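You operate a simulated robot arm through the tools that you are given. There is no shell and no other tool. Be economical: measure what you need, move in short steps, check, and stop when the job is done.

You run a simulated robot arm. Do the job below in one go: nothing can be reset, and whatever is moved stays where it is left.

Task
Put things in order on the worktop over the washing machine. At the end: the teal drink bottle stands where the green umbrella tube (marked "RAIN") stood; the grey pipe plug is on the brown key dish; the green umbrella tube stands where the grey pipe plug stood; the green bowl scrubber stands where the teal drink bottle stood; whatever was shut is shut again. Leave all else as you found it, and nothing knocked over.

It is judged by the outcome, as a careful person would: the job done as asked, and still so three seconds after it is handed in. It fails if anything else is knocked over, pushed out of place, dropped, spilled or broken.

Robot
A 7-joint arm with a two-finger parallel gripper, fixed in place. Base frame: the origin is at the foot of the arm, x ahead of it, y to its left, z up; the work surface is at about z = 900. Readings come in mm, degrees, newtons and seconds.
With the tool pointing down near the work surface it reaches from about 300 to 680 mm from the base axis. Its first joint turns from -66.0 to 66.0 degrees. Payload 1.57 kg.
The TCP is the grasp point between the finger pads, 30 mm short of the fingertips. In the tool frame z runs along the fingers and y along their closing line. The gripper opens to 110 mm. The fingers are 24 mm wide and 12 mm thick; the gripper's body (48 by 112 mm) begins 78 mm behind the TCP.
Orientation is told as [roll, pitch, yaw] about the base's x, y, z axes, in that order, counted from this pose: with the fingers straight down and closing along the base's y, the tool's x points along the base's -x, its y along +y and its z along -z.

Tools
- The arm moves only by the tool move_arm. Its argument "series" is a list of rows, each a list of 3 entries, a list of its own where there are three numbers: the shift along the tool's x, y, z in mm, then the turn, a rotation vector about the tool's x, y, z in degrees, then the gripper command, from -1 (fully open) to 1 (shut), values between in proportion. In form: [[[tx, ty, tz], [wx, wy, wz], fingers], ...]. A call has 1 to 10 rows; each row is the pose to reach, as a shift and turn from the pose commanded when the call began, along the tool's axes at that moment. A row lasts 0.2 s, in which the tool goes at most 50 mm and 8.6 degrees; a call with a longer step from one row to the next is refused whole, and so is a gripper value outside its range. Where a pose cannot be reached the arm comes as near as it can. A force on the tool above 40 N (or 10 N above the force at the start of the call, whichever is more), or a blocked arm, ends the call early, and 0.2 s more pass. The fingers move at their own pace (about 108 mm/s each) and stop on an object; they squeeze with about 41 N. The grip force told is the motor's: it shows also when the fingers shut on nothing. Time passes only in rows, and 0.2 s behind the last, so rows that repeat a pose let the fingers close. It gives the time, the measured TCP pose, the force on the tool (base axes), the opening and the grip force at its end, in the units of the frame above (readings bear some noise).
- Cameras (640 x 400 px; columns grow to the right, rows downward): "scene" is fixed at [146.7, -374.2, 1418.3]; the picture's right is [0.92, -0.40, 0.00], its down [-0.18, -0.41, -0.90] and it looks along [0.36, 0.82, -0.44] (base axes); focal length 313 px, centre (320, 200). "wrist" rides on the gripper at [-36, 0, -80] in the tool frame; the picture's right is [0.00, -1.00, 0.00], its down [0.97, 0.00, -0.24] and it looks along [0.24, 0.00, 0.97] (tool axes); focal length 218 px, centre (320, 200).
- grab_frame(camera): a new picture of that camera. It takes no simulated time.
- point_at(camera, pixels): there is no depth. For up to 12 entries [column, row, z] of the newest picture of that camera ("zoom" is the newest enlarged one), the place [x, y] in the base frame at which the ray of that pixel passes the height z, good to about 3 mm. It takes no simulated time.
- zoom(camera, box): a new picture of the part [left, top, right, bottom] of that camera's present view, enlarged. It takes no simulated time.
- close_job(): hands the job in; it is judged then, once.

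Keep the steps short. Do not move on a guess: measure, check each grasp and each placing, and mend mistakes. In all there are 80 turns and 34 pictures (those below and enlarged ones count). Leave the gripper open and the arm clear of the work at the hand-in unless told otherwise, and finish with a single line.

The tools are called after "Emit:" as a command line: name --argument value ..., lists and objects as JSON in quotes. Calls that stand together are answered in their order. move_arm: Moves the arm, as the interface text tells. Its arguments: {"type":"object","properties":{"series":{"type":"array","items":{"type":"array"}}},"required":["series"]} The other tools are called the same way: grab_frame (camera) takes a picture; point_at (camera, pixels) gives the place at which the rays of pixels pass given heights; zoom (camera, box) takes an enlarged picture of a part of a camera's view; close_job () hands the job in.

At the start:

```text
t: 0.0
tcp_pos: [291.3, 206.9, 1202.1]
tool_rot: [0.0, -0.1, 0.1]
wrist_force: [-1.0, 0.9, 0.2]
grip_width: 110.2
grip_force: 0.0
```

scene: 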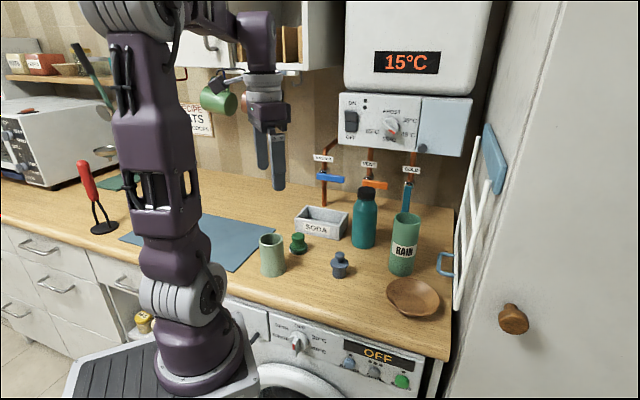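
wrist: 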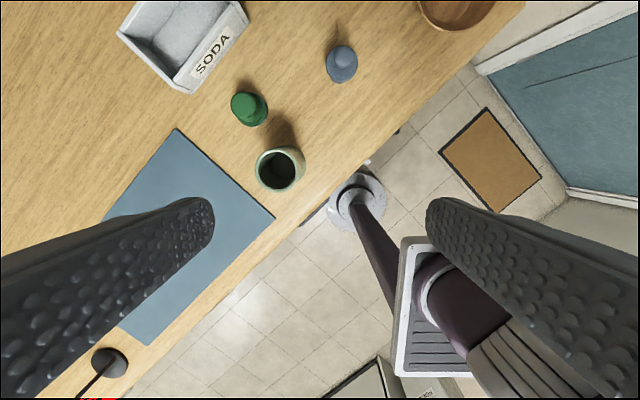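

I see the bottle, RAIN tube, grey plug, green scrubber, dish, cup and SODA tray in the scene's middle right. First I'll zoom there to measure bases.

Emit:
zoom --camera "scene" --box '[240, 170, 464, 330]'

```text
2.50 times, centred on (352, 250) of scene
```

zoom: 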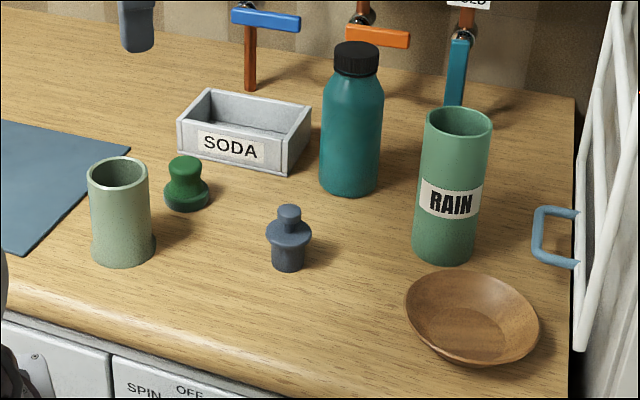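

Now I'll turn zoom pixels into places: base fronts at z=900, tops at guessed heights.

Emit:
point_at --camera "zoom" --pixels '[[349, 197, 900], [319, 183, 900], [379, 183, 900], [443, 266, 900], [411, 248, 900], [475, 248, 900], [288, 271, 900], [272, 262, 900], [304, 262, 900], [187, 212, 900], [164, 198, 900], [210, 198, 900]]'

Emit:
point_at --camera "zoom" --pixels '[[472, 310, 920], [404, 300, 940], [540, 325, 940], [475, 366, 905], [470, 270, 940], [470, 345, 910], [122, 267, 900], [90, 255, 900], [155, 240, 900], [177, 148, 900], [288, 175, 900], [312, 110, 940]]'

Emit:
point_at --camera "zoom" --pixels '[[358, 60, 1080], [335, 52, 1090], [380, 55, 1090], [458, 122, 1060], [425, 120, 1060], [491, 122, 1060], [458, 122, 1040], [289, 212, 955], [289, 212, 945], [186, 165, 935], [186, 165, 945], [358, 60, 1060]]'

```text
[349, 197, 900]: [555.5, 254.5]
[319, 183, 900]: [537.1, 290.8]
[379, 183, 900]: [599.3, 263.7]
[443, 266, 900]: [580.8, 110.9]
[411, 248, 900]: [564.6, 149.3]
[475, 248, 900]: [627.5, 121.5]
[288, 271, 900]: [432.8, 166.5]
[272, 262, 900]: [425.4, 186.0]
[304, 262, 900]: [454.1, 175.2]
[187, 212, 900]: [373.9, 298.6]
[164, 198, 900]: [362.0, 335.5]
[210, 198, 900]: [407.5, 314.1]
```

```text
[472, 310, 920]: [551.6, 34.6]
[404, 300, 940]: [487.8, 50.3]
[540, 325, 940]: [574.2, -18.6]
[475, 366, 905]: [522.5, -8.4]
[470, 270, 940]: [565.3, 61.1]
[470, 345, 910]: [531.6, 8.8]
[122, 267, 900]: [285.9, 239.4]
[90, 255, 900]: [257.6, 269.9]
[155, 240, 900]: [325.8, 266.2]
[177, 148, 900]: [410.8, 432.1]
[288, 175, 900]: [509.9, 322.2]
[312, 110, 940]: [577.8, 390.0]
```

```text
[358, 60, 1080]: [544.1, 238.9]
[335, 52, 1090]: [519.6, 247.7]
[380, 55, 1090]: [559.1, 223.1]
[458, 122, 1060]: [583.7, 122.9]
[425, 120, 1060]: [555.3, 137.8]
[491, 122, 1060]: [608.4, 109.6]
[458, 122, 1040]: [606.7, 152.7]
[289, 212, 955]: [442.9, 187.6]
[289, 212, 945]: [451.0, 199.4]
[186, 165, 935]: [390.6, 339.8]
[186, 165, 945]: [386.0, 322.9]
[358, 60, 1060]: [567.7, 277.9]
```

Estimated centres: bottle (568,280), tube (595,139), plug (440,181), scrubber (385,325), dish (540,25). Places are free in the order plug, tube, bottle, scrubber. First I'll move above the plug, still high (TCP 1130), to look down.

Emit:
move_arm --series '[[[-37, -6, 18], [0, 0, 0], -1], [[-74, -13, 36], [0, 0, 0], -1], [[-112, -20, 54], [0, 0, 0], -1], [[-149, -26, 72], [0, 0, 0], -1], [[-149, -26, 72], [0, 0, 0], -1]]'

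Emit:
grab_frame --camera "wrist"

```text
t: 1.2
tcp_pos: [439.8, 182.2, 1129.8]
tool_rot: [0.0, -0.1, 0.0]
wrist_force: [0.1, 0.2, 0.7]
grip_width: 110.2
grip_force: 0.0
```

```text
30 pictures are left
```

wrist: 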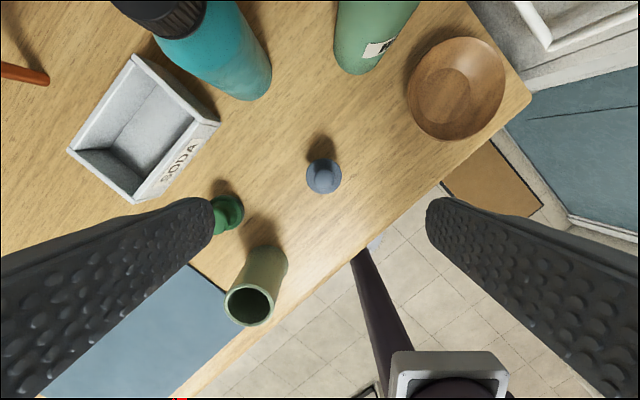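

The plug is at (323,177), the dish rim spans (407..505, 38..140) with the flat floor about (449,95). I'll measure these.

Emit:
point_at --camera "wrist" --pixels '[[323, 177, 935], [306, 177, 935], [341, 177, 935], [324, 181, 955], [449, 95, 906], [425, 95, 906], [471, 95, 906], [407, 90, 930], [505, 85, 930], [456, 38, 930], [445, 140, 930]]'

Emit:
zoom --camera "wrist" --box '[280, 20, 520, 220]'

Emit:
zoom --camera "scene" --box '[310, 240, 374, 280]'

```text
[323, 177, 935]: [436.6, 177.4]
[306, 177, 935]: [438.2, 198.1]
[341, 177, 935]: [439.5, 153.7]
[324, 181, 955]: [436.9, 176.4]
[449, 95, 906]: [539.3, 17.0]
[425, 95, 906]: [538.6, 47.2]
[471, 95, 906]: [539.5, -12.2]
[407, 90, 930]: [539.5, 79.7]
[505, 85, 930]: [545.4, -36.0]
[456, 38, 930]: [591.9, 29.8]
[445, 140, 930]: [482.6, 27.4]
```

```text
2.00 times, centred on (400, 120) of wrist
```

zoom: 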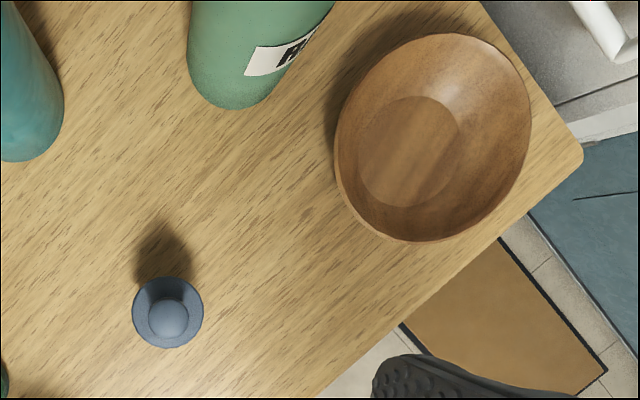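

```text
10.00 times, centred on (342, 260) of scene
```

zoom: 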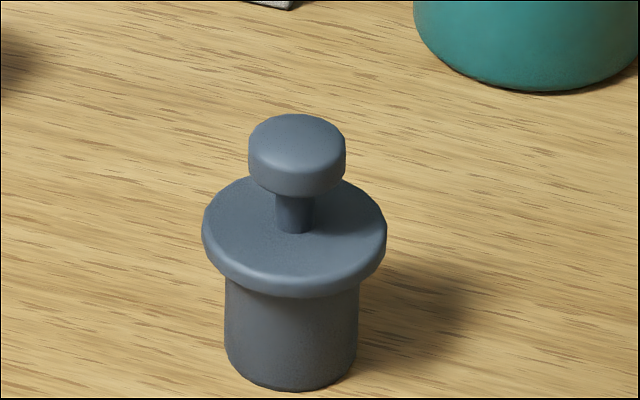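

The plug's knob (about 24 mm wide, z≈951–962) is at about (438,178), with its flange top near 938. I'll go down to TCP 990 with a 45 mm opening, then check from the scene camera.

Emit:
move_arm --series '[[[1, -4, 35], [0, 0, 0], -0.5], [[2, -4, 70], [0, 0, 0], 0], [[2, -4, 105], [0, 0, 0], 0.18], [[2, -4, 130], [0, 0, 0], 0.18], [[2, -4, 140], [0, 0, 0], 0.18], [[2, -4, 140], [0, 0, 0], 0.18]]'

Emit:
zoom --camera "scene" --box '[292, 220, 388, 280]'

```text
t: 2.6
tcp_pos: [436.2, 176.8, 989.6]
tool_rot: [0.0, 0.0, 0.0]
wrist_force: [0.4, 0.0, 0.8]
grip_width: 45.3
grip_force: 0.0
```

```text
6.67 times, centred on (340, 250) of scene
```

zoom: 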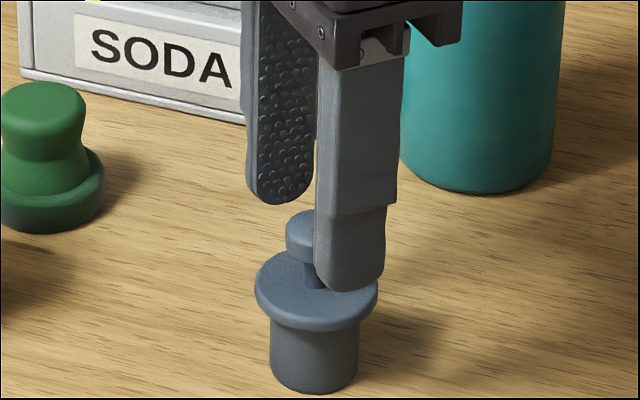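

The fingers straddle the knob. I'll go down 17 mm so the tips sit just over the flange, and close.

Emit:
move_arm --series '[[[-1, 0, 9], [0, 0, 0], 0.18], [[-1, 0, 17], [0, 0, 0], 0.18], [[-1, 0, 17], [0, 0, 0], 0.4], [[-1, 0, 17], [0, 0, 0], 0.6], [[-1, 0, 17], [0, 0, 0], 1], [[-1, 0, 17], [0, 0, 0], 1]]'

Emit:
zoom --camera "scene" --box '[292, 220, 388, 280]'

```text
t: 4.0
tcp_pos: [436.1, 178.4, 975.4]
tool_rot: [-0.1, 0.0, 0.0]
wrist_force: [-0.1, 0.2, -0.2]
grip_width: 21.7
grip_force: 34.6
```

```text
6.67 times, centred on (340, 250) of scene
```

zoom: 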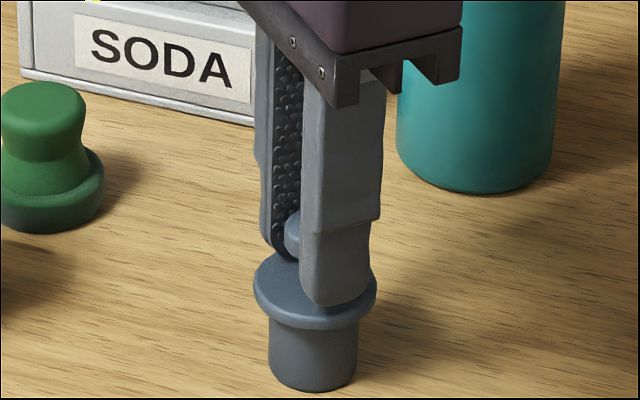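

The knob is held (21.7 mm, 34.6 N). I'll lift 70 mm and carry it above the dish centre (539,20), then look.

Emit:
move_arm --series '[[[0, 0, -20], [0, 0, 0], 1], [[0, 0, -45], [0, 0, 0], 1], [[0, 0, -70], [0, 0, 0], 1], [[-20, -31, -70], [0, 0, 0], 1], [[-41, -63, -70], [0, 0, 0], 1], [[-62, -95, -70], [0, 0, 0], 1], [[-82, -127, -70], [0, 0, 0], 1], [[-103, -158, -70], [0, 0, 0], 1], [[-103, -158, -70], [0, 0, 0], 1]]'

Emit:
zoom --camera "scene" --box '[340, 220, 468, 320]'

Emit:
grab_frame --camera "wrist"

```text
t: 6.0
tcp_pos: [539.5, 19.7, 1044.1]
tool_rot: [-0.1, -0.1, 0.0]
wrist_force: [0.7, 0.2, 0.0]
grip_width: 21.8
grip_force: 35.2
```

```text
4.00 times, centred on (404, 270) of scene
```

zoom: 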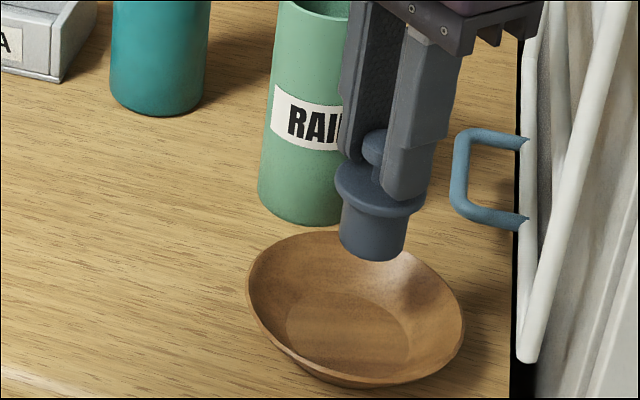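

```text
24 pictures are left
```

wrist: 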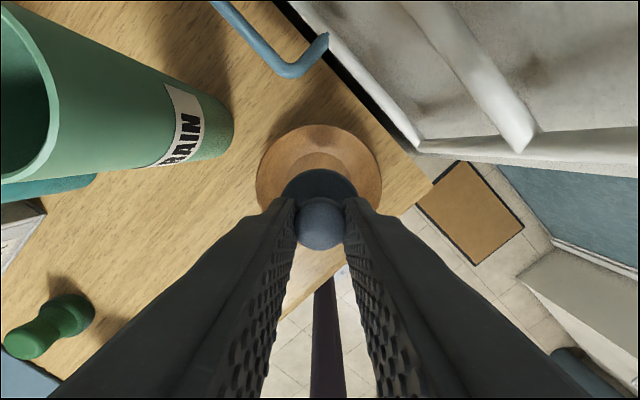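

The plug is held upright over the dish. I'll cross-check the dish centre from both pictures (floor centre at zoom (348,332); rim 256–382, top 125 in wrist).

Emit:
point_at --camera "zoom" --pixels '[[348, 332, 906], [246, 285, 935], [465, 320, 935], [340, 380, 906]]'

Emit:
point_at --camera "wrist" --pixels '[[256, 185, 935], [382, 185, 935], [319, 125, 935], [318, 153, 906]]'

```text
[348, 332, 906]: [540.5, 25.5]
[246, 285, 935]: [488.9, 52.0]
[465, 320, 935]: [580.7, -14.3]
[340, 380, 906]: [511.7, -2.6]
```

```text
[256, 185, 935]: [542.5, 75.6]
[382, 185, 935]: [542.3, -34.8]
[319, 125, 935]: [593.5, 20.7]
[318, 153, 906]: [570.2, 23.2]
```

Dish centre confirmed at about (539,20). I'll lower to just above the expected floor (TCP≈985), then in small steps watching force.

Emit:
move_arm --series '[[[0, 0, 25], [0, 0, 0], 1], [[0, 0, 45], [0, 0, 0], 1], [[0, 0, 55], [0, 0, 0], 1], [[0, 0, 58], [0, 0, 0], 1], [[0, 0, 58], [0, 0, 0], 1]]'

Emit:
move_arm --series '[[[0, 0, 2], [0, 0, 0], 1], [[0, 0, 3], [0, 0, 0], 1], [[0, 0, 3], [0, 0, 0], 1]]'

```text
t: 7.2
tcp_pos: [541.2, 19.6, 984.9]
tool_rot: [-0.1, -0.1, 0.1]
wrist_force: [-0.1, -0.4, -1.0]
grip_width: 21.9
grip_force: 34.5
```

```text
t: 8.0
tcp_pos: [540.8, 18.5, 983.4]
tool_rot: [0.1, 0.0, 0.0]
wrist_force: [0.1, -0.2, -0.3]
grip_width: 21.6
grip_force: 35.0
```

Force is still near zero; I'll go on down 1 mm at a time.

Emit:
move_arm --series '[[[0, 0, 1], [0, 0, 0], 1], [[0, 0, 2], [0, 0, 0], 1], [[0, 0, 2], [0, 0, 0], 1]]'

Emit:
zoom --camera "scene" --box '[372, 250, 452, 320]'

```text
t: 8.8
tcp_pos: [540.7, 19.9, 980.5]
tool_rot: [0.0, 0.0, 0.0]
wrist_force: [0.4, 0.2, 0.0]
grip_width: 21.9
grip_force: 34.5
```

```text
5.71 times, centred on (412, 285) of scene
```

zoom: 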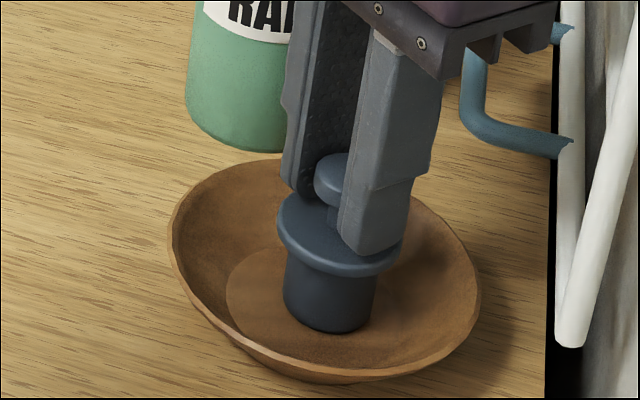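

The plug is within the floor disc, nearly down. Continue in small steps till force shows.

Emit:
move_arm --series '[[[0, 0, 1], [0, 0, 0], 1], [[0, 0, 2], [0, 0, 0], 1], [[0, 0, 2], [0, 0, 0], 1]]'

Emit:
move_arm --series '[[[0, 0, 1], [0, 0, 0], 1], [[0, 0, 2], [0, 0, 0], 1], [[0, 0, 2], [0, 0, 0], 1]]'

```text
t: 9.6
tcp_pos: [541.1, 20.0, 980.7]
tool_rot: [0.0, -0.1, 0.0]
wrist_force: [-1.1, 0.0, 17.3]
grip_width: 21.7
grip_force: 34.2
```

```text
t: 10.4
tcp_pos: [541.6, 19.3, 976.9]
tool_rot: [0.0, -0.1, 0.0]
wrist_force: [2.4, 0.9, 28.2]
grip_width: 22.0
grip_force: 34.4
```

Contact (17→28 N). I'll ease up 2 mm, open to 50 mm and retreat upwards.

Emit:
move_arm --series '[[[0, 0, -2], [0, 0, 0], 1], [[0, 0, -2], [0, 0, 0], 0.4], [[0, 0, -2], [0, 0, 0], 0.2], [[0, 0, -2], [0, 0, 0], 0.1], [[0, 0, -20], [0, 0, 0], 0.1], [[0, 0, -55], [0, 0, 0], 0.1], [[0, 0, -100], [0, 0, 0], 0.1], [[0, 0, -145], [0, 0, 0], 0.1], [[0, 0, -145], [0, 0, 0], -1]]'

Emit:
grab_frame --camera "wrist"

```text
t: 12.4
tcp_pos: [540.4, 20.2, 1124.1]
tool_rot: [0.0, 0.0, -0.1]
wrist_force: [-0.2, 0.6, 0.5]
grip_width: 109.8
grip_force: 0.1
```

```text
22 pictures are left
```

wrist: 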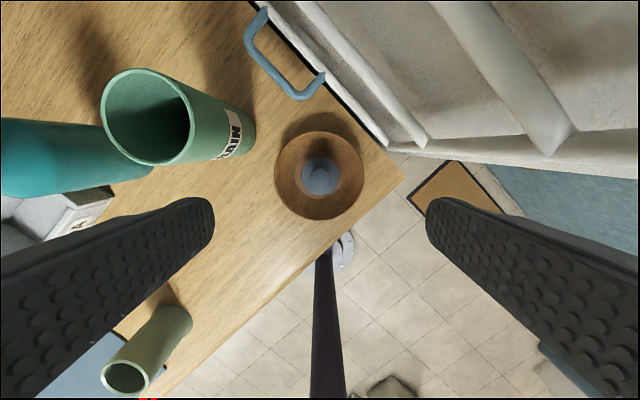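

The plug sits centred in the dish. Now I'll measure the tube rim (102–190, 68–165 in wrist) and the blue handle of the rail near it.

Emit:
point_at --camera "wrist" --pixels '[[146, 117, 1040], [146, 117, 1050], [146, 117, 1060], [102, 110, 1050], [190, 120, 1050], [146, 68, 1050], [255, 130, 900], [246, 40, 1000], [298, 98, 1000], [246, 40, 950], [298, 98, 950], [395, 145, 900]]'

```text
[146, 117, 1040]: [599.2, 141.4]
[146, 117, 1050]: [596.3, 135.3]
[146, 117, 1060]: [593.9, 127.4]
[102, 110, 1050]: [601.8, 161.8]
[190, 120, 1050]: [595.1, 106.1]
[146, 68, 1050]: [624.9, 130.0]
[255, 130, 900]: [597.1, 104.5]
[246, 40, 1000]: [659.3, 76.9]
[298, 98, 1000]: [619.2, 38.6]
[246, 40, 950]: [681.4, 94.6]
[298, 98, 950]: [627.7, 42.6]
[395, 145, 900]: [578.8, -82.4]
```

Tube centre ≈(596,138), top ≈1045. I'll move above it at the same height, with opening 90 mm to keep away from the rail's handle, and look.

Emit:
move_arm --series '[[[-18, 39, -6], [0, 0, 0], -0.64], [[-37, 78, -6], [0, 0, 0], -0.64], [[-56, 118, -6], [0, 0, 0], -0.64], [[-56, 118, -6], [0, 0, 0], -0.64]]'

Emit:
grab_frame --camera "wrist"

```text
t: 13.4
tcp_pos: [597.7, 138.9, 1128.7]
tool_rot: [-0.1, 0.0, 0.0]
wrist_force: [0.7, 0.3, 0.1]
grip_width: 90.1
grip_force: 0.1
```

```text
21 pictures are left
```

wrist: 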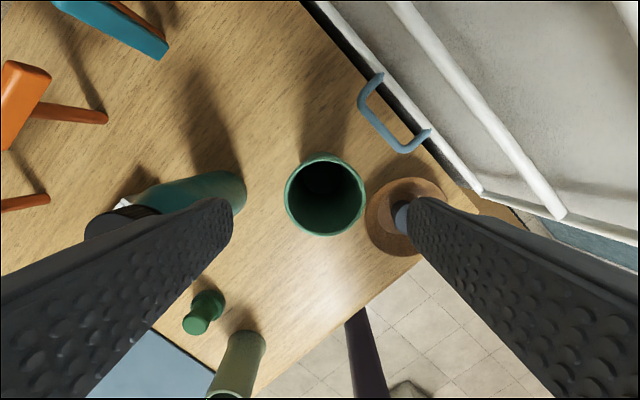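

The rim is centred at (325,195), between the fingers. I'll measure it, plus the handle and the valve levers for later.

Emit:
point_at --camera "wrist" --pixels '[[325, 195, 1045], [284, 195, 1045], [366, 195, 1045], [325, 154, 1045], [362, 100, 1000], [403, 150, 1000], [403, 150, 950], [165, 55, 1050], [165, 55, 1100], [165, 55, 1000], [48, 75, 1050], [48, 75, 1100]]'

Emit:
zoom --camera "scene" --box '[300, 130, 492, 250]'

```text
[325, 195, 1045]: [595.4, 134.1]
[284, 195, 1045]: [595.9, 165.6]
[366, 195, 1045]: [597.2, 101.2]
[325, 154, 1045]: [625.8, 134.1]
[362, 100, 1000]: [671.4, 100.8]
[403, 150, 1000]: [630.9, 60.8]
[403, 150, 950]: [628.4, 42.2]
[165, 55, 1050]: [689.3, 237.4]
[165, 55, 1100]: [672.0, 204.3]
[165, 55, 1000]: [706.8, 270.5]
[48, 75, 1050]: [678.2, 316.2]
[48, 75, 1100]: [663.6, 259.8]
```

```text
3.33 times, centred on (396, 190) of scene
```

zoom: 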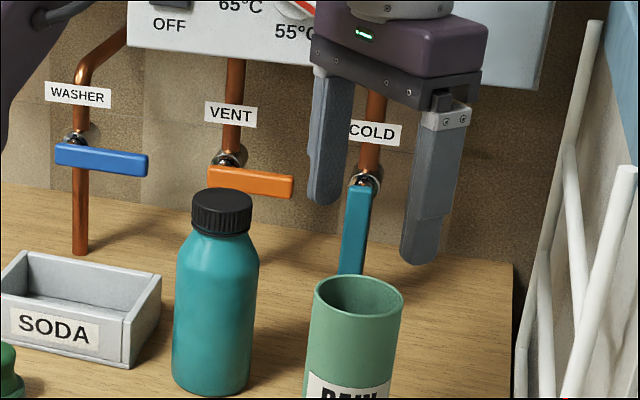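

Handle is low (z≈950, (628,42)), no conflict. Tube centre (596,135), radius ~32. I'll go down 134 mm to TCP ≈995 and close gently.

Emit:
move_arm --series '[[[1, -3, 40], [0, 0, 0], -0.64], [[1, -3, 80], [0, 0, 0], -0.64], [[1, -3, 115], [0, 0, 0], -0.64], [[1, -3, 134], [0, 0, 0], -0.64], [[1, -3, 134], [0, 0, 0], -0.4], [[1, -3, 134], [0, 0, 0], -0.2], [[1, -3, 134], [0, 0, 0], 0.2], [[1, -3, 134], [0, 0, 0], 1]]'

Emit:
point_at --camera "zoom" --pixels '[[293, 190, 1050], [293, 190, 1000], [293, 190, 1100], [222, 210, 1070], [222, 210, 1080], [345, 270, 950], [345, 270, 1000], [355, 190, 1050], [355, 190, 1000]]'

```text
t: 15.2
tcp_pos: [596.0, 134.5, 996.1]
tool_rot: [0.0, 0.1, 0.0]
wrist_force: [-0.8, -0.8, -0.1]
grip_width: 61.7
grip_force: 40.5
```

```text
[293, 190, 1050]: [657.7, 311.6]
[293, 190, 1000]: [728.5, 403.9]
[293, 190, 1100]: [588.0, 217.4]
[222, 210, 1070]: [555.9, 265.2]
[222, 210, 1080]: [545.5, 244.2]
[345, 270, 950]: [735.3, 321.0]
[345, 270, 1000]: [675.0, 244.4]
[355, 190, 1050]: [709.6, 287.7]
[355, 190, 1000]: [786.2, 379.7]
```

Tube gripped (61.7 mm, 40 N). Lift 60 mm, carry to above (438,178) and check.

Emit:
move_arm --series '[[[0, 0, -20], [0, 0, 0], 1], [[0, 0, -60], [0, 0, 0], 1], [[30, 8, -60], [0, 0, 0], 1], [[62, 17, -60], [0, 0, 0], 1], [[94, 26, -60], [0, 0, 0], 1], [[126, 35, -60], [0, 0, 0], 1], [[157.5, 44, -60], [0, 0, 0], 1], [[157.5, 44, -60], [0, 0, 0], 1]]'

Emit:
grab_frame --camera "scene"

```text
t: 17.0
tcp_pos: [438.8, 178.6, 1053.7]
tool_rot: [0.1, 0.0, 0.1]
wrist_force: [0.4, 0.4, -0.9]
grip_width: 61.3
grip_force: 40.6
```

```text
19 pictures are left
```

scene: 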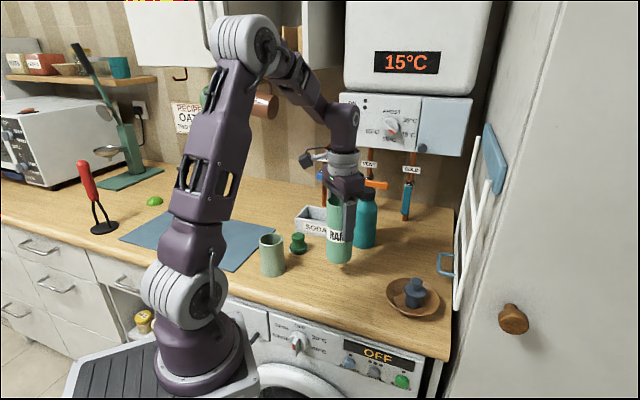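

Tube is upright and clear over the spot. Lower 55 mm, then small steps to contact.

Emit:
move_arm --series '[[[0, 0, 25], [0, 0, 0], 1], [[0, 0, 45], [0, 0, 0], 1], [[0, 0, 54], [0, 0, 0], 1], [[0, 0, 57], [0, 0, 0], 1], [[0, 0, 57], [0, 0, 0], 1]]'

Emit:
move_arm --series '[[[0, 0, 1], [0, 0, 0], 1], [[0, 0, 2], [0, 0, 0], 1], [[0, 0, 3], [0, 0, 0], 1], [[0, 0, 3], [0, 0, 0], 1]]'

```text
t: 18.2
tcp_pos: [437.5, 178.5, 997.0]
tool_rot: [0.0, 0.0, 0.0]
wrist_force: [1.3, 0.9, -1.2]
grip_width: 61.2
grip_force: 41.1
```

```text
t: 19.2
tcp_pos: [438.8, 179.2, 995.8]
tool_rot: [0.0, -0.2, 0.0]
wrist_force: [-1.9, -1.7, 23.3]
grip_width: 61.2
grip_force: 41.0
```

Contact (23 N). Ease 1 mm, open to 90 mm, rise to ~1135.

Emit:
move_arm --series '[[[0, 0, -1.5], [0, 0, 0], 0.5], [[0, 0, -1.5], [0, 0, 0], -0.3], [[0, 0, -1.5], [0, 0, 0], -0.6], [[0, 0, -1.5], [0, 0, 0], -0.6], [[0, 0, -30], [0, 0, 0], -0.6], [[0, 0, -70], [0, 0, 0], -0.6], [[0, 0, -110], [0, 0, 0], -0.6], [[0, 0, -145], [0, 0, 0], -0.6], [[0, 0, -145], [0, 0, 0], -0.6]]'

Emit:
grab_frame --camera "wrist"

```text
t: 21.2
tcp_pos: [439.8, 176.9, 1138.1]
tool_rot: [0.0, 0.1, 0.0]
wrist_force: [0.4, -0.9, 0.0]
grip_width: 88.0
grip_force: 0.0
```

```text
18 pictures are left
```

wrist: 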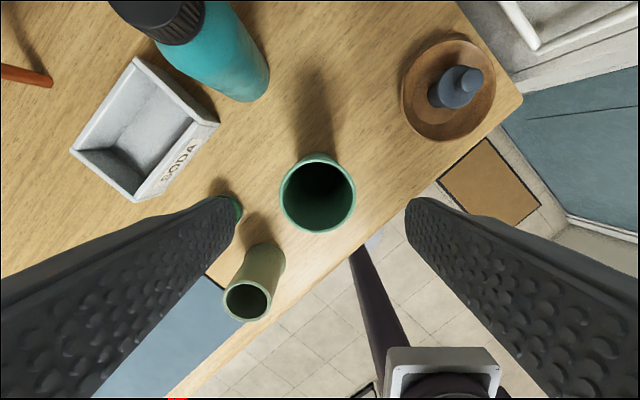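

Tube placed well. Next the bottle; first I'll measure it and the surroundings (copper pipe end at wrist (50,80), bottle base edges, tray edges).

Emit:
point_at --camera "wrist" --pixels '[[50, 80, 900], [240, 102, 900], [270, 75, 900], [205, 85, 940], [185, 10, 1070], [205, 10, 1060], [219, 125, 940], [318, 193, 1045]]'

Emit:
point_at --camera "zoom" --pixels '[[80, 252, 900], [513, 262, 900], [150, 380, 900], [208, 178, 1045], [148, 165, 1045], [55, 152, 1045], [345, 272, 1000], [373, 180, 1060]]'

```text
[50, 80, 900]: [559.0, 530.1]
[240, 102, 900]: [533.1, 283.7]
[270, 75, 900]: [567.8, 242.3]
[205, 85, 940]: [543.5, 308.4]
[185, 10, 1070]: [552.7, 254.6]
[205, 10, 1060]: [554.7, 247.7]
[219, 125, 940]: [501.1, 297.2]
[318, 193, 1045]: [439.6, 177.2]
```

```text
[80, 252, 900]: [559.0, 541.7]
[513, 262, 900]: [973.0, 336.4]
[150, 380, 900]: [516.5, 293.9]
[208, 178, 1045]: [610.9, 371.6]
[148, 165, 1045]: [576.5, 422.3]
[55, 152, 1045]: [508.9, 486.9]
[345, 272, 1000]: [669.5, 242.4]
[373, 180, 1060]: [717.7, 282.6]
```

The wall and levers are well behind the bottle (>100 mm). Bottle centre ≈(568,279). Move above it at z≈1140, open 100 mm, and look.

Emit:
move_arm --series '[[[-32, 25, 0], [0, 0, 0], -0.8], [[-64, 50, 0], [0, 0, 0], -0.8], [[-97, 75, 0], [0, 0, 0], -0.8], [[-129, 100, 0], [0, 0, 0], -0.8], [[-129, 100, 0], [0, 0, 0], -0.8]]'

Emit:
grab_frame --camera "wrist"

Emit:
zoom --camera "scene" --box '[288, 120, 448, 260]'

```text
t: 22.4
tcp_pos: [555.7, 277.2, 1133.2]
tool_rot: [-1.6, 0.6, 2.1]
wrist_force: [-0.2, 0.0, -0.3]
grip_width: 98.9
grip_force: 0.0
out of reach, approached as far as the arm can: row 4
```

```text
17 pictures are left
```

wrist: 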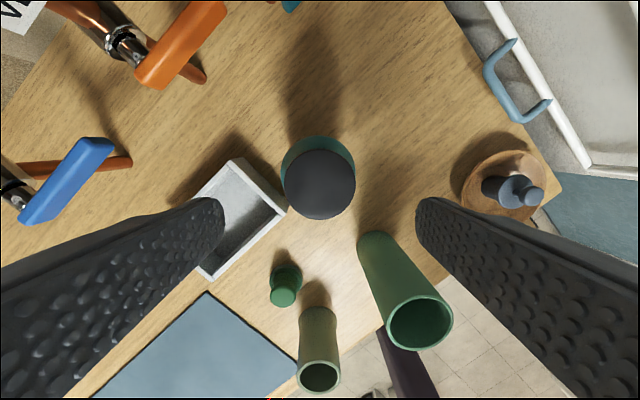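

```text
2.86 times, centred on (368, 190) of scene
```

zoom: 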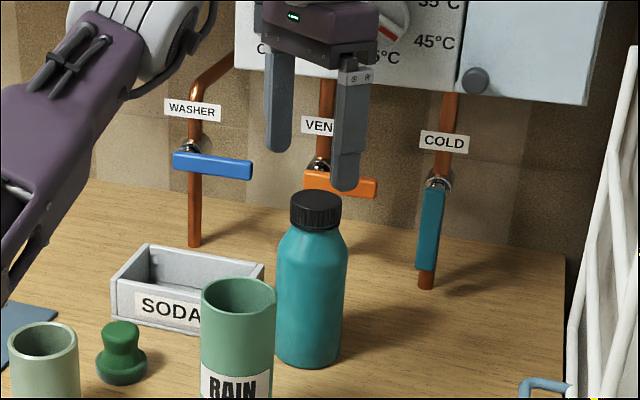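

The arm came short at this height by about 12 mm; lower it can reach. The cap (320,184) lies centred between the fingers (224..416). I'll lower 35 mm (tips still at about cap height, straddling) and read the pose.

Emit:
move_arm --series '[[[0, 0, 15], [0, 0, 0], -0.8], [[0, 0, 35], [0, 0, 0], -0.8], [[0, 0, 35], [0, 0, 0], -0.8]]'

```text
t: 23.2
tcp_pos: [566.3, 278.1, 1104.0]
tool_rot: [0.0, 0.1, 0.0]
wrist_force: [-0.1, 0.3, 0.4]
grip_width: 99.0
grip_force: 0.1
```

It now reaches (566,278,1104) upright. A look to check the alignment before going down.

Emit:
grab_frame --camera "wrist"

Emit:
point_at --camera "wrist" --pixels '[[320, 200, 1068], [284, 200, 1068], [356, 200, 1068]]'

```text
15 pictures are left
```

wrist: 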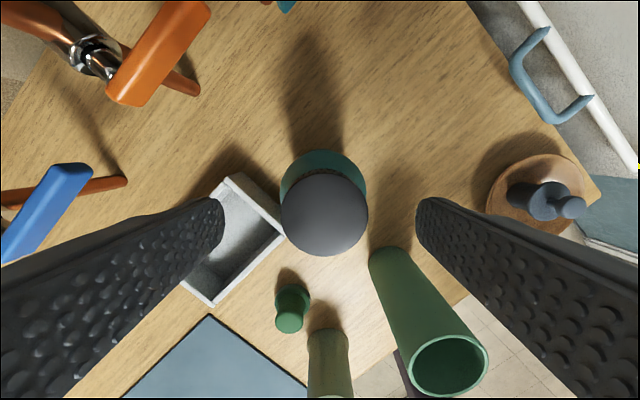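

```text
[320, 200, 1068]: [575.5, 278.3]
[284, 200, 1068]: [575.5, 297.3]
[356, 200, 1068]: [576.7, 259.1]
```

Cap centre reads about (568,277). I'll descend to TCP ≈997 (gripper body just above the cap) and close.

Emit:
move_arm --series '[[[0, -1.5, 40], [0, 0, 0], -0.8], [[0, -1.5, 75], [0, 0, 0], -0.8], [[0, -1.5, 95], [0, 0, 0], -0.8], [[0, -1.5, 105], [0, 0, 0], -0.8], [[0, -1.5, 105], [0, 0, 0], -0.4], [[0, -1.5, 105], [0, 0, 0], -0.2], [[0, -1.5, 105], [0, 0, 0], 0.2], [[0, -1.5, 105], [0, 0, 0], 1], [[0, -1.5, 105], [0, 0, 0], 1]]'

Emit:
zoom --camera "scene" --box '[308, 150, 420, 260]'

```text
t: 25.2
tcp_pos: [567.7, 276.3, 997.6]
tool_rot: [-0.1, 0.0, 0.0]
wrist_force: [0.3, 1.5, -0.1]
grip_width: 66.1
grip_force: 40.9
```

```text
3.64 times, centred on (364, 205) of scene
```

zoom: 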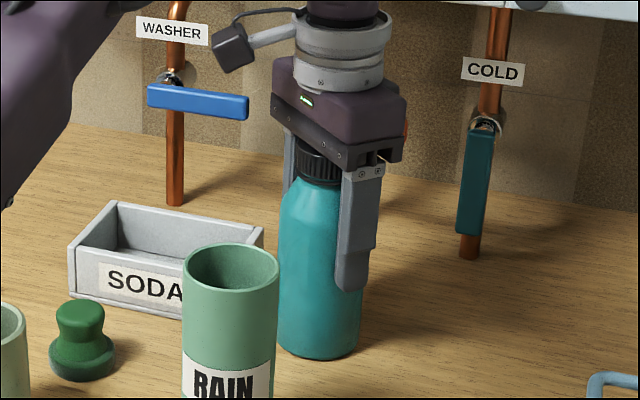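

Bottle gripped (66.1 mm, 41 N). Lift 40 mm and carry to above (596,135).

Emit:
move_arm --series '[[[0, 0, -15], [0, 0, 0], 1], [[0, 0, -40], [0, 0, 0], 1], [[-7, -35, -40], [0, 0, 0], 1], [[-14, -70, -40], [0, 0, 0], 1], [[-21, -106, -40], [0, 0, 0], 1], [[-28, -142, -40], [0, 0, 0], 1], [[-28, -142, -40], [0, 0, 0], 1]]'

```text
t: 26.8
tcp_pos: [596.5, 135.4, 1039.5]
tool_rot: [-0.1, 0.0, 0.0]
wrist_force: [-0.7, 0.2, -1.2]
grip_width: 66.1
grip_force: 41.1
```

At (596.5,135.4). Lower 37 mm, then small steps to contact.

Emit:
move_arm --series '[[[0, 0, 20], [0, 0, 0], 1], [[0, 0, 34], [0, 0, 0], 1], [[0, 0, 38], [0, 0, 0], 1], [[0, 0, 38], [0, 0, 0], 1]]'

Emit:
move_arm --series '[[[0, 0, 1], [0, 0, 0], 1], [[0, 0, 2], [0, 0, 0], 1], [[0, 0, 3], [0, 0, 0], 1], [[0, 0, 3], [0, 0, 0], 1]]'

```text
t: 27.8
tcp_pos: [595.5, 135.7, 1001.6]
tool_rot: [0.0, 0.0, 0.0]
wrist_force: [-0.5, 0.5, -2.1]
grip_width: 66.1
grip_force: 40.9
```

```text
t: 28.8
tcp_pos: [595.8, 135.4, 998.2]
tool_rot: [0.0, -0.1, 0.0]
wrist_force: [-0.2, -0.3, -0.8]
grip_width: 65.9
grip_force: 40.7
```

Not yet touching; go on.

Emit:
move_arm --series '[[[0, 0, 1], [0, 0, 0], 1], [[0, 0, 2], [0, 0, 0], 1], [[0, 0, 2], [0, 0, 0], 1]]'

```text
t: 29.6
tcp_pos: [596.1, 134.7, 997.1]
tool_rot: [0.0, 0.0, -0.1]
wrist_force: [-4.6, -2.0, 18.5]
grip_width: 66.1
grip_force: 41.4
```

Contact (18.5 N). Ease 1 mm, open to 100 mm, then rise to ~1127.

Emit:
move_arm --series '[[[0, 0, -1], [0, 0, 0], 0.5], [[0, 0, -1], [0, 0, 0], -0.3], [[0, 0, -1], [0, 0, 0], -0.75], [[0, 0, -1], [0, 0, 0], -0.75], [[0, 0, -30], [0, 0, 0], -0.75], [[0, 0, -70], [0, 0, 0], -0.75], [[0, 0, -110], [0, 0, 0], -0.75], [[0, 0, -132], [0, 0, 0], -0.75], [[0, 0, -132], [0, 0, 0], -0.75]]'

Emit:
grab_frame --camera "wrist"

```text
t: 31.6
tcp_pos: [594.8, 134.3, 1126.0]
tool_rot: [0.0, 0.0, 0.0]
wrist_force: [-0.1, 0.4, -0.5]
grip_width: 96.6
grip_force: 0.0
```

```text
13 pictures are left
```

wrist: 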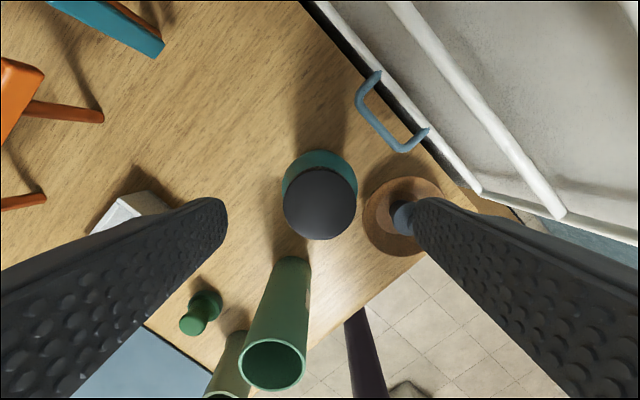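

Bottle stands well. Now travel at this height to above the scrubber (385,325), then lower to 1060 and look.

Emit:
move_arm --series '[[[33, 32, 0], [0, 0, 0], -0.4], [[70, 64, 0], [0, 0, 0], -0.4], [[105, 96, 0], [0, 0, 0], -0.4], [[140, 128, 0], [0, 0, 0], -0.4], [[175, 160, 0], [0, 0, 0], -0.4], [[210, 190, 0], [0, 0, 0], -0.4], [[210, 190, 35], [0, 0, 0], -0.4], [[210, 190, 65], [0, 0, 0], -0.4], [[210, 190, 65], [0, 0, 0], -0.4]]'

Emit:
grab_frame --camera "wrist"

Emit:
zoom --camera "scene" --box '[266, 220, 330, 260]'

```text
t: 33.6
tcp_pos: [385.0, 327.2, 1061.7]
tool_rot: [0.0, 0.0, 0.0]
wrist_force: [0.3, 0.2, 0.5]
grip_width: 77.0
grip_force: 0.1
```

```text
12 pictures are left
```

wrist: 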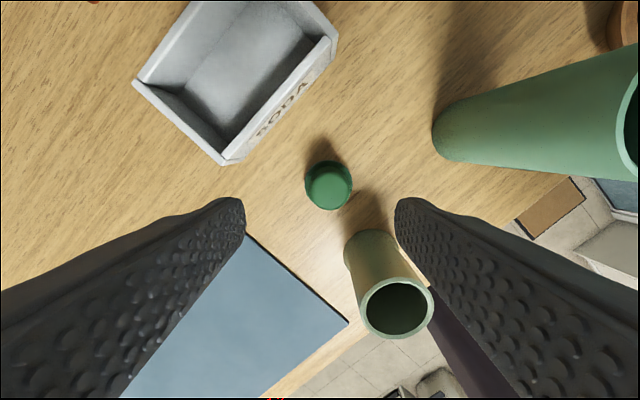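

```text
10.00 times, centred on (298, 240) of scene
```

zoom: 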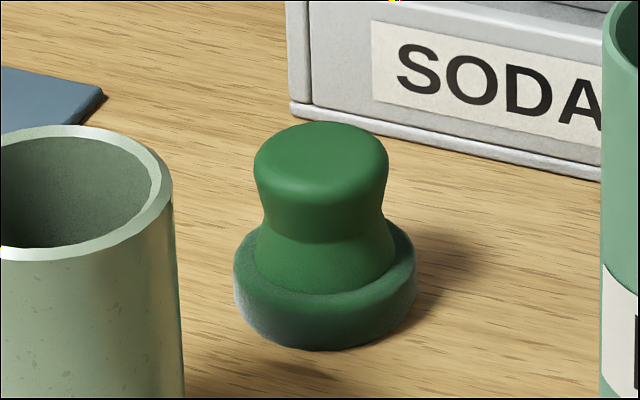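

Scrubber: knob ~37 mm wide, top z≈947, base 52 mm wide up to ~918. Knob in wrist at (328,186); measure.

Emit:
point_at --camera "wrist" --pixels '[[328, 186, 945], [304, 186, 940], [352, 186, 940]]'

Emit:
point_at --camera "zoom" --pixels '[[321, 152, 947], [234, 285, 905], [418, 285, 905], [325, 350, 900]]'

```text
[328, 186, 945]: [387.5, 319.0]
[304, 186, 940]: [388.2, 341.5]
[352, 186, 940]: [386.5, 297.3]
```

```text
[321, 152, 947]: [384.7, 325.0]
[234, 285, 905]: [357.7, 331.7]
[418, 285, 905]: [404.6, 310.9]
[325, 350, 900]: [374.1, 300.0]
```

Centre ≈(386,320). Shift 6 mm to -y, go down to TCP ≈957 with 60 mm opening, then close gently.

Emit:
move_arm --series '[[[-1, -6, 40], [0, 0, 0], -0.2], [[-1, -6, 75], [0, 0, 0], -0.1], [[-1, -6, 95], [0, 0, 0], -0.1], [[-1, -6, 104], [0, 0, 0], -0.1], [[-1, -6, 104], [0, 0, 0], 0.1], [[-1, -6, 104], [0, 0, 0], 0.3], [[-1, -6, 104], [0, 0, 0], 0.6], [[-1, -6, 104], [0, 0, 0], 1], [[-1, -6, 104], [0, 0, 0], 1]]'

Emit:
zoom --camera "scene" --box '[256, 210, 336, 265]'

```text
t: 35.6
tcp_pos: [386.8, 320.1, 959.3]
tool_rot: [-0.1, 0.1, 0.0]
wrist_force: [-0.2, -0.4, 0.6]
grip_width: 34.7
grip_force: 40.8
```

```text
7.27 times, centred on (296, 238) of scene
```

zoom: 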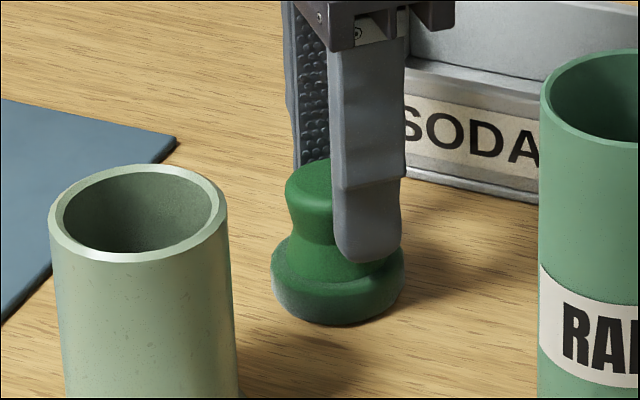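

Scrubber held (34.7 mm, 41 N); its axis seems ~3–4 mm behind (−x) of the TCP. Lift 65 mm and carry toward the old bottle spot (568,277).

Emit:
move_arm --series '[[[0, 0, -20], [0, 0, 0], 1], [[0, 0, -65], [0, 0, 0], 1], [[-37, -8, -65], [0, 0, 0], 1], [[-74, -17, -65], [0, 0, 0], 1], [[-111, -26, -65], [0, 0, 0], 1], [[-148, -35, -65], [0, 0, 0], 1], [[-184, -43, -65], [0, 0, 0], 1], [[-184, -43, -65], [0, 0, 0], 1]]'

Emit:
zoom --camera "scene" --box '[308, 170, 420, 260]'

Emit:
grab_frame --camera "wrist"

```text
t: 37.4
tcp_pos: [571.2, 276.1, 1026.9]
tool_rot: [0.0, 0.1, 0.0]
wrist_force: [0.3, -0.7, -0.5]
grip_width: 34.6
grip_force: 41.3
```

```text
4.44 times, centred on (364, 215) of scene
```

zoom: 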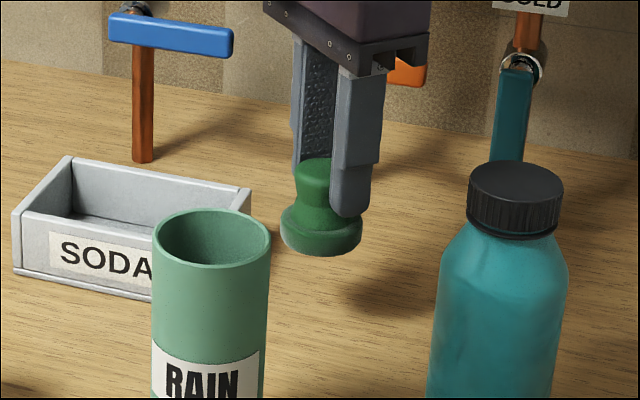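

```text
8 pictures are left
```

wrist: 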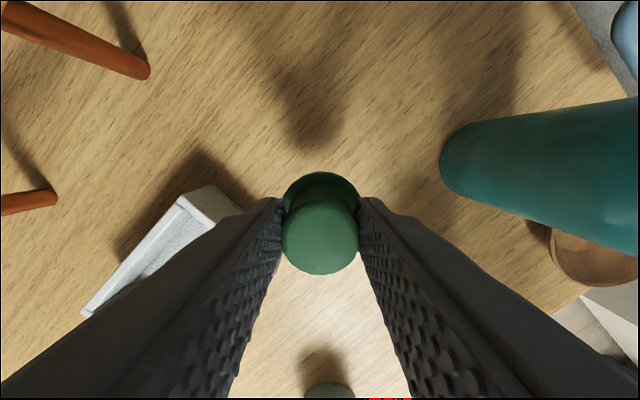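

Clear and level. I'll read the knob's actual place in the hand (320,233 at z≈1014).

Emit:
point_at --camera "wrist" --pixels '[[320, 233, 1014], [283, 225, 1010], [358, 225, 1010]]'

Emit:
move_arm --series '[[[0, 0, 30], [0, 0, 0], 1], [[0, 0, 55], [0, 0, 0], 1], [[0, 0, 63], [0, 0, 0], 1], [[0, 0, 63], [0, 0, 0], 1]]'

```text
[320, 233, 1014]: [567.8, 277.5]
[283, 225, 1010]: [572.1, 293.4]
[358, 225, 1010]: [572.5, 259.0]
```

```text
t: 38.4
tcp_pos: [570.5, 277.4, 960.9]
tool_rot: [0.0, 0.0, 0.0]
wrist_force: [0.2, 0.3, -1.0]
grip_width: 34.7
grip_force: 41.3
```

The scrubber is at (568,277) as wanted. Small steps to contact.

Emit:
move_arm --series '[[[0, 0, 1], [0, 0, 0], 1], [[0, 0, 2], [0, 0, 0], 1], [[0, 0, 3], [0, 0, 0], 1], [[0, 0, 3], [0, 0, 0], 1]]'

```text
t: 39.4
tcp_pos: [570.1, 277.2, 958.9]
tool_rot: [0.1, -0.1, 0.1]
wrist_force: [0.2, -0.5, 2.9]
grip_width: 34.4
grip_force: 40.6
```

Emit:
move_arm --series '[[[0, 0, 1], [0, 0, 0], 1], [[0, 0, 1.5], [0, 0, 0], 1], [[0, 0, 1.5], [0, 0, 0], 1]]'

```text
t: 40.2
tcp_pos: [570.9, 277.3, 959.1]
tool_rot: [0.0, -0.1, 0.0]
wrist_force: [-3.1, -0.7, 21.2]
grip_width: 34.4
grip_force: 41.2
```

Contact (21 N). Ease, open to 65 mm and rise 110 mm.

Emit:
move_arm --series '[[[0, 0, -1], [0, 0, 0], 0.6], [[0, 0, -1], [0, 0, 0], 0.2], [[0, 0, -1], [0, 0, 0], -0.2], [[0, 0, -1], [0, 0, 0], -0.2], [[0, 0, -30], [0, 0, 0], -0.2], [[0, 0, -70], [0, 0, 0], -0.2], [[0, 0, -110], [0, 0, 0], -0.2], [[0, 0, -140], [0, 0, 0], -0.2], [[0, 0, -140], [0, 0, 0], -0.2]]'

```text
t: 42.2
tcp_pos: [569.4, 275.9, 1097.7]
tool_rot: [-0.1, 0.0, 0.1]
wrist_force: [1.1, -0.8, -0.8]
grip_width: 66.2
grip_force: 0.0
```

Clear above. Now withdraw up and back to near the start pose, gripper open, and take a final look.

Emit:
move_arm --series '[[[35, -8, -20], [0, 0, 0], -0.4], [[73, -18, -36], [0, 0, 0], -0.6], [[112, -28, -52], [0, 0, 0], -0.8], [[151, -38, -68], [0, 0, 0], -1], [[190, -48, -82], [0, 0, 0], -1], [[230, -58, -94], [0, 0, 0], -1], [[270, -68, -102], [0, 0, 0], -1], [[270, -68, -102], [0, 0, 0], -1]]'

Emit:
grab_frame --camera "scene"

Emit:
zoom --camera "scene" --box '[240, 170, 464, 330]'

```text
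t: 44.0
tcp_pos: [302.2, 206.9, 1199.5]
tool_rot: [0.0, 0.0, 0.0]
wrist_force: [-0.2, -0.8, -0.6]
grip_width: 109.5
grip_force: 0.0
```

```text
7 pictures are left
```

scene: 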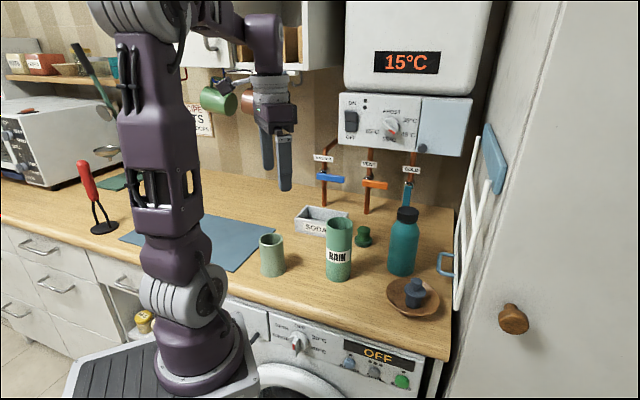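

```text
2.50 times, centred on (352, 250) of scene
```

zoom: 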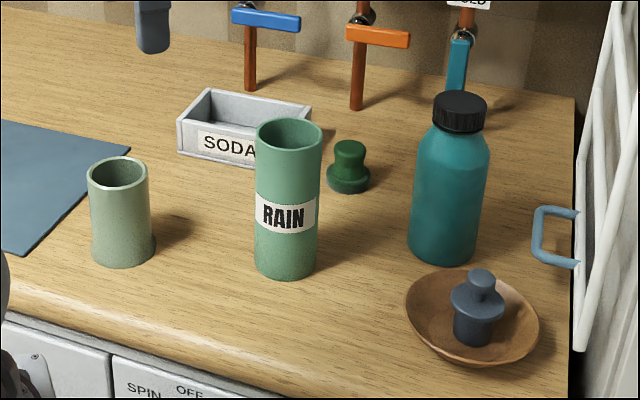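

All four objects stand upright in their places, the dish, cup, tray and valves look the same as in the first picture, and nothing was opened. The gripper is open and clear, so I'm handing in.

Emit:
close_job

```text
The job is handed in.
```

Job handed in: the bottle stands where the RAIN tube stood, the tube where the plug stood, the plug is on the key dish, the scrubber stands where the bottle stood, and nothing else was moved.
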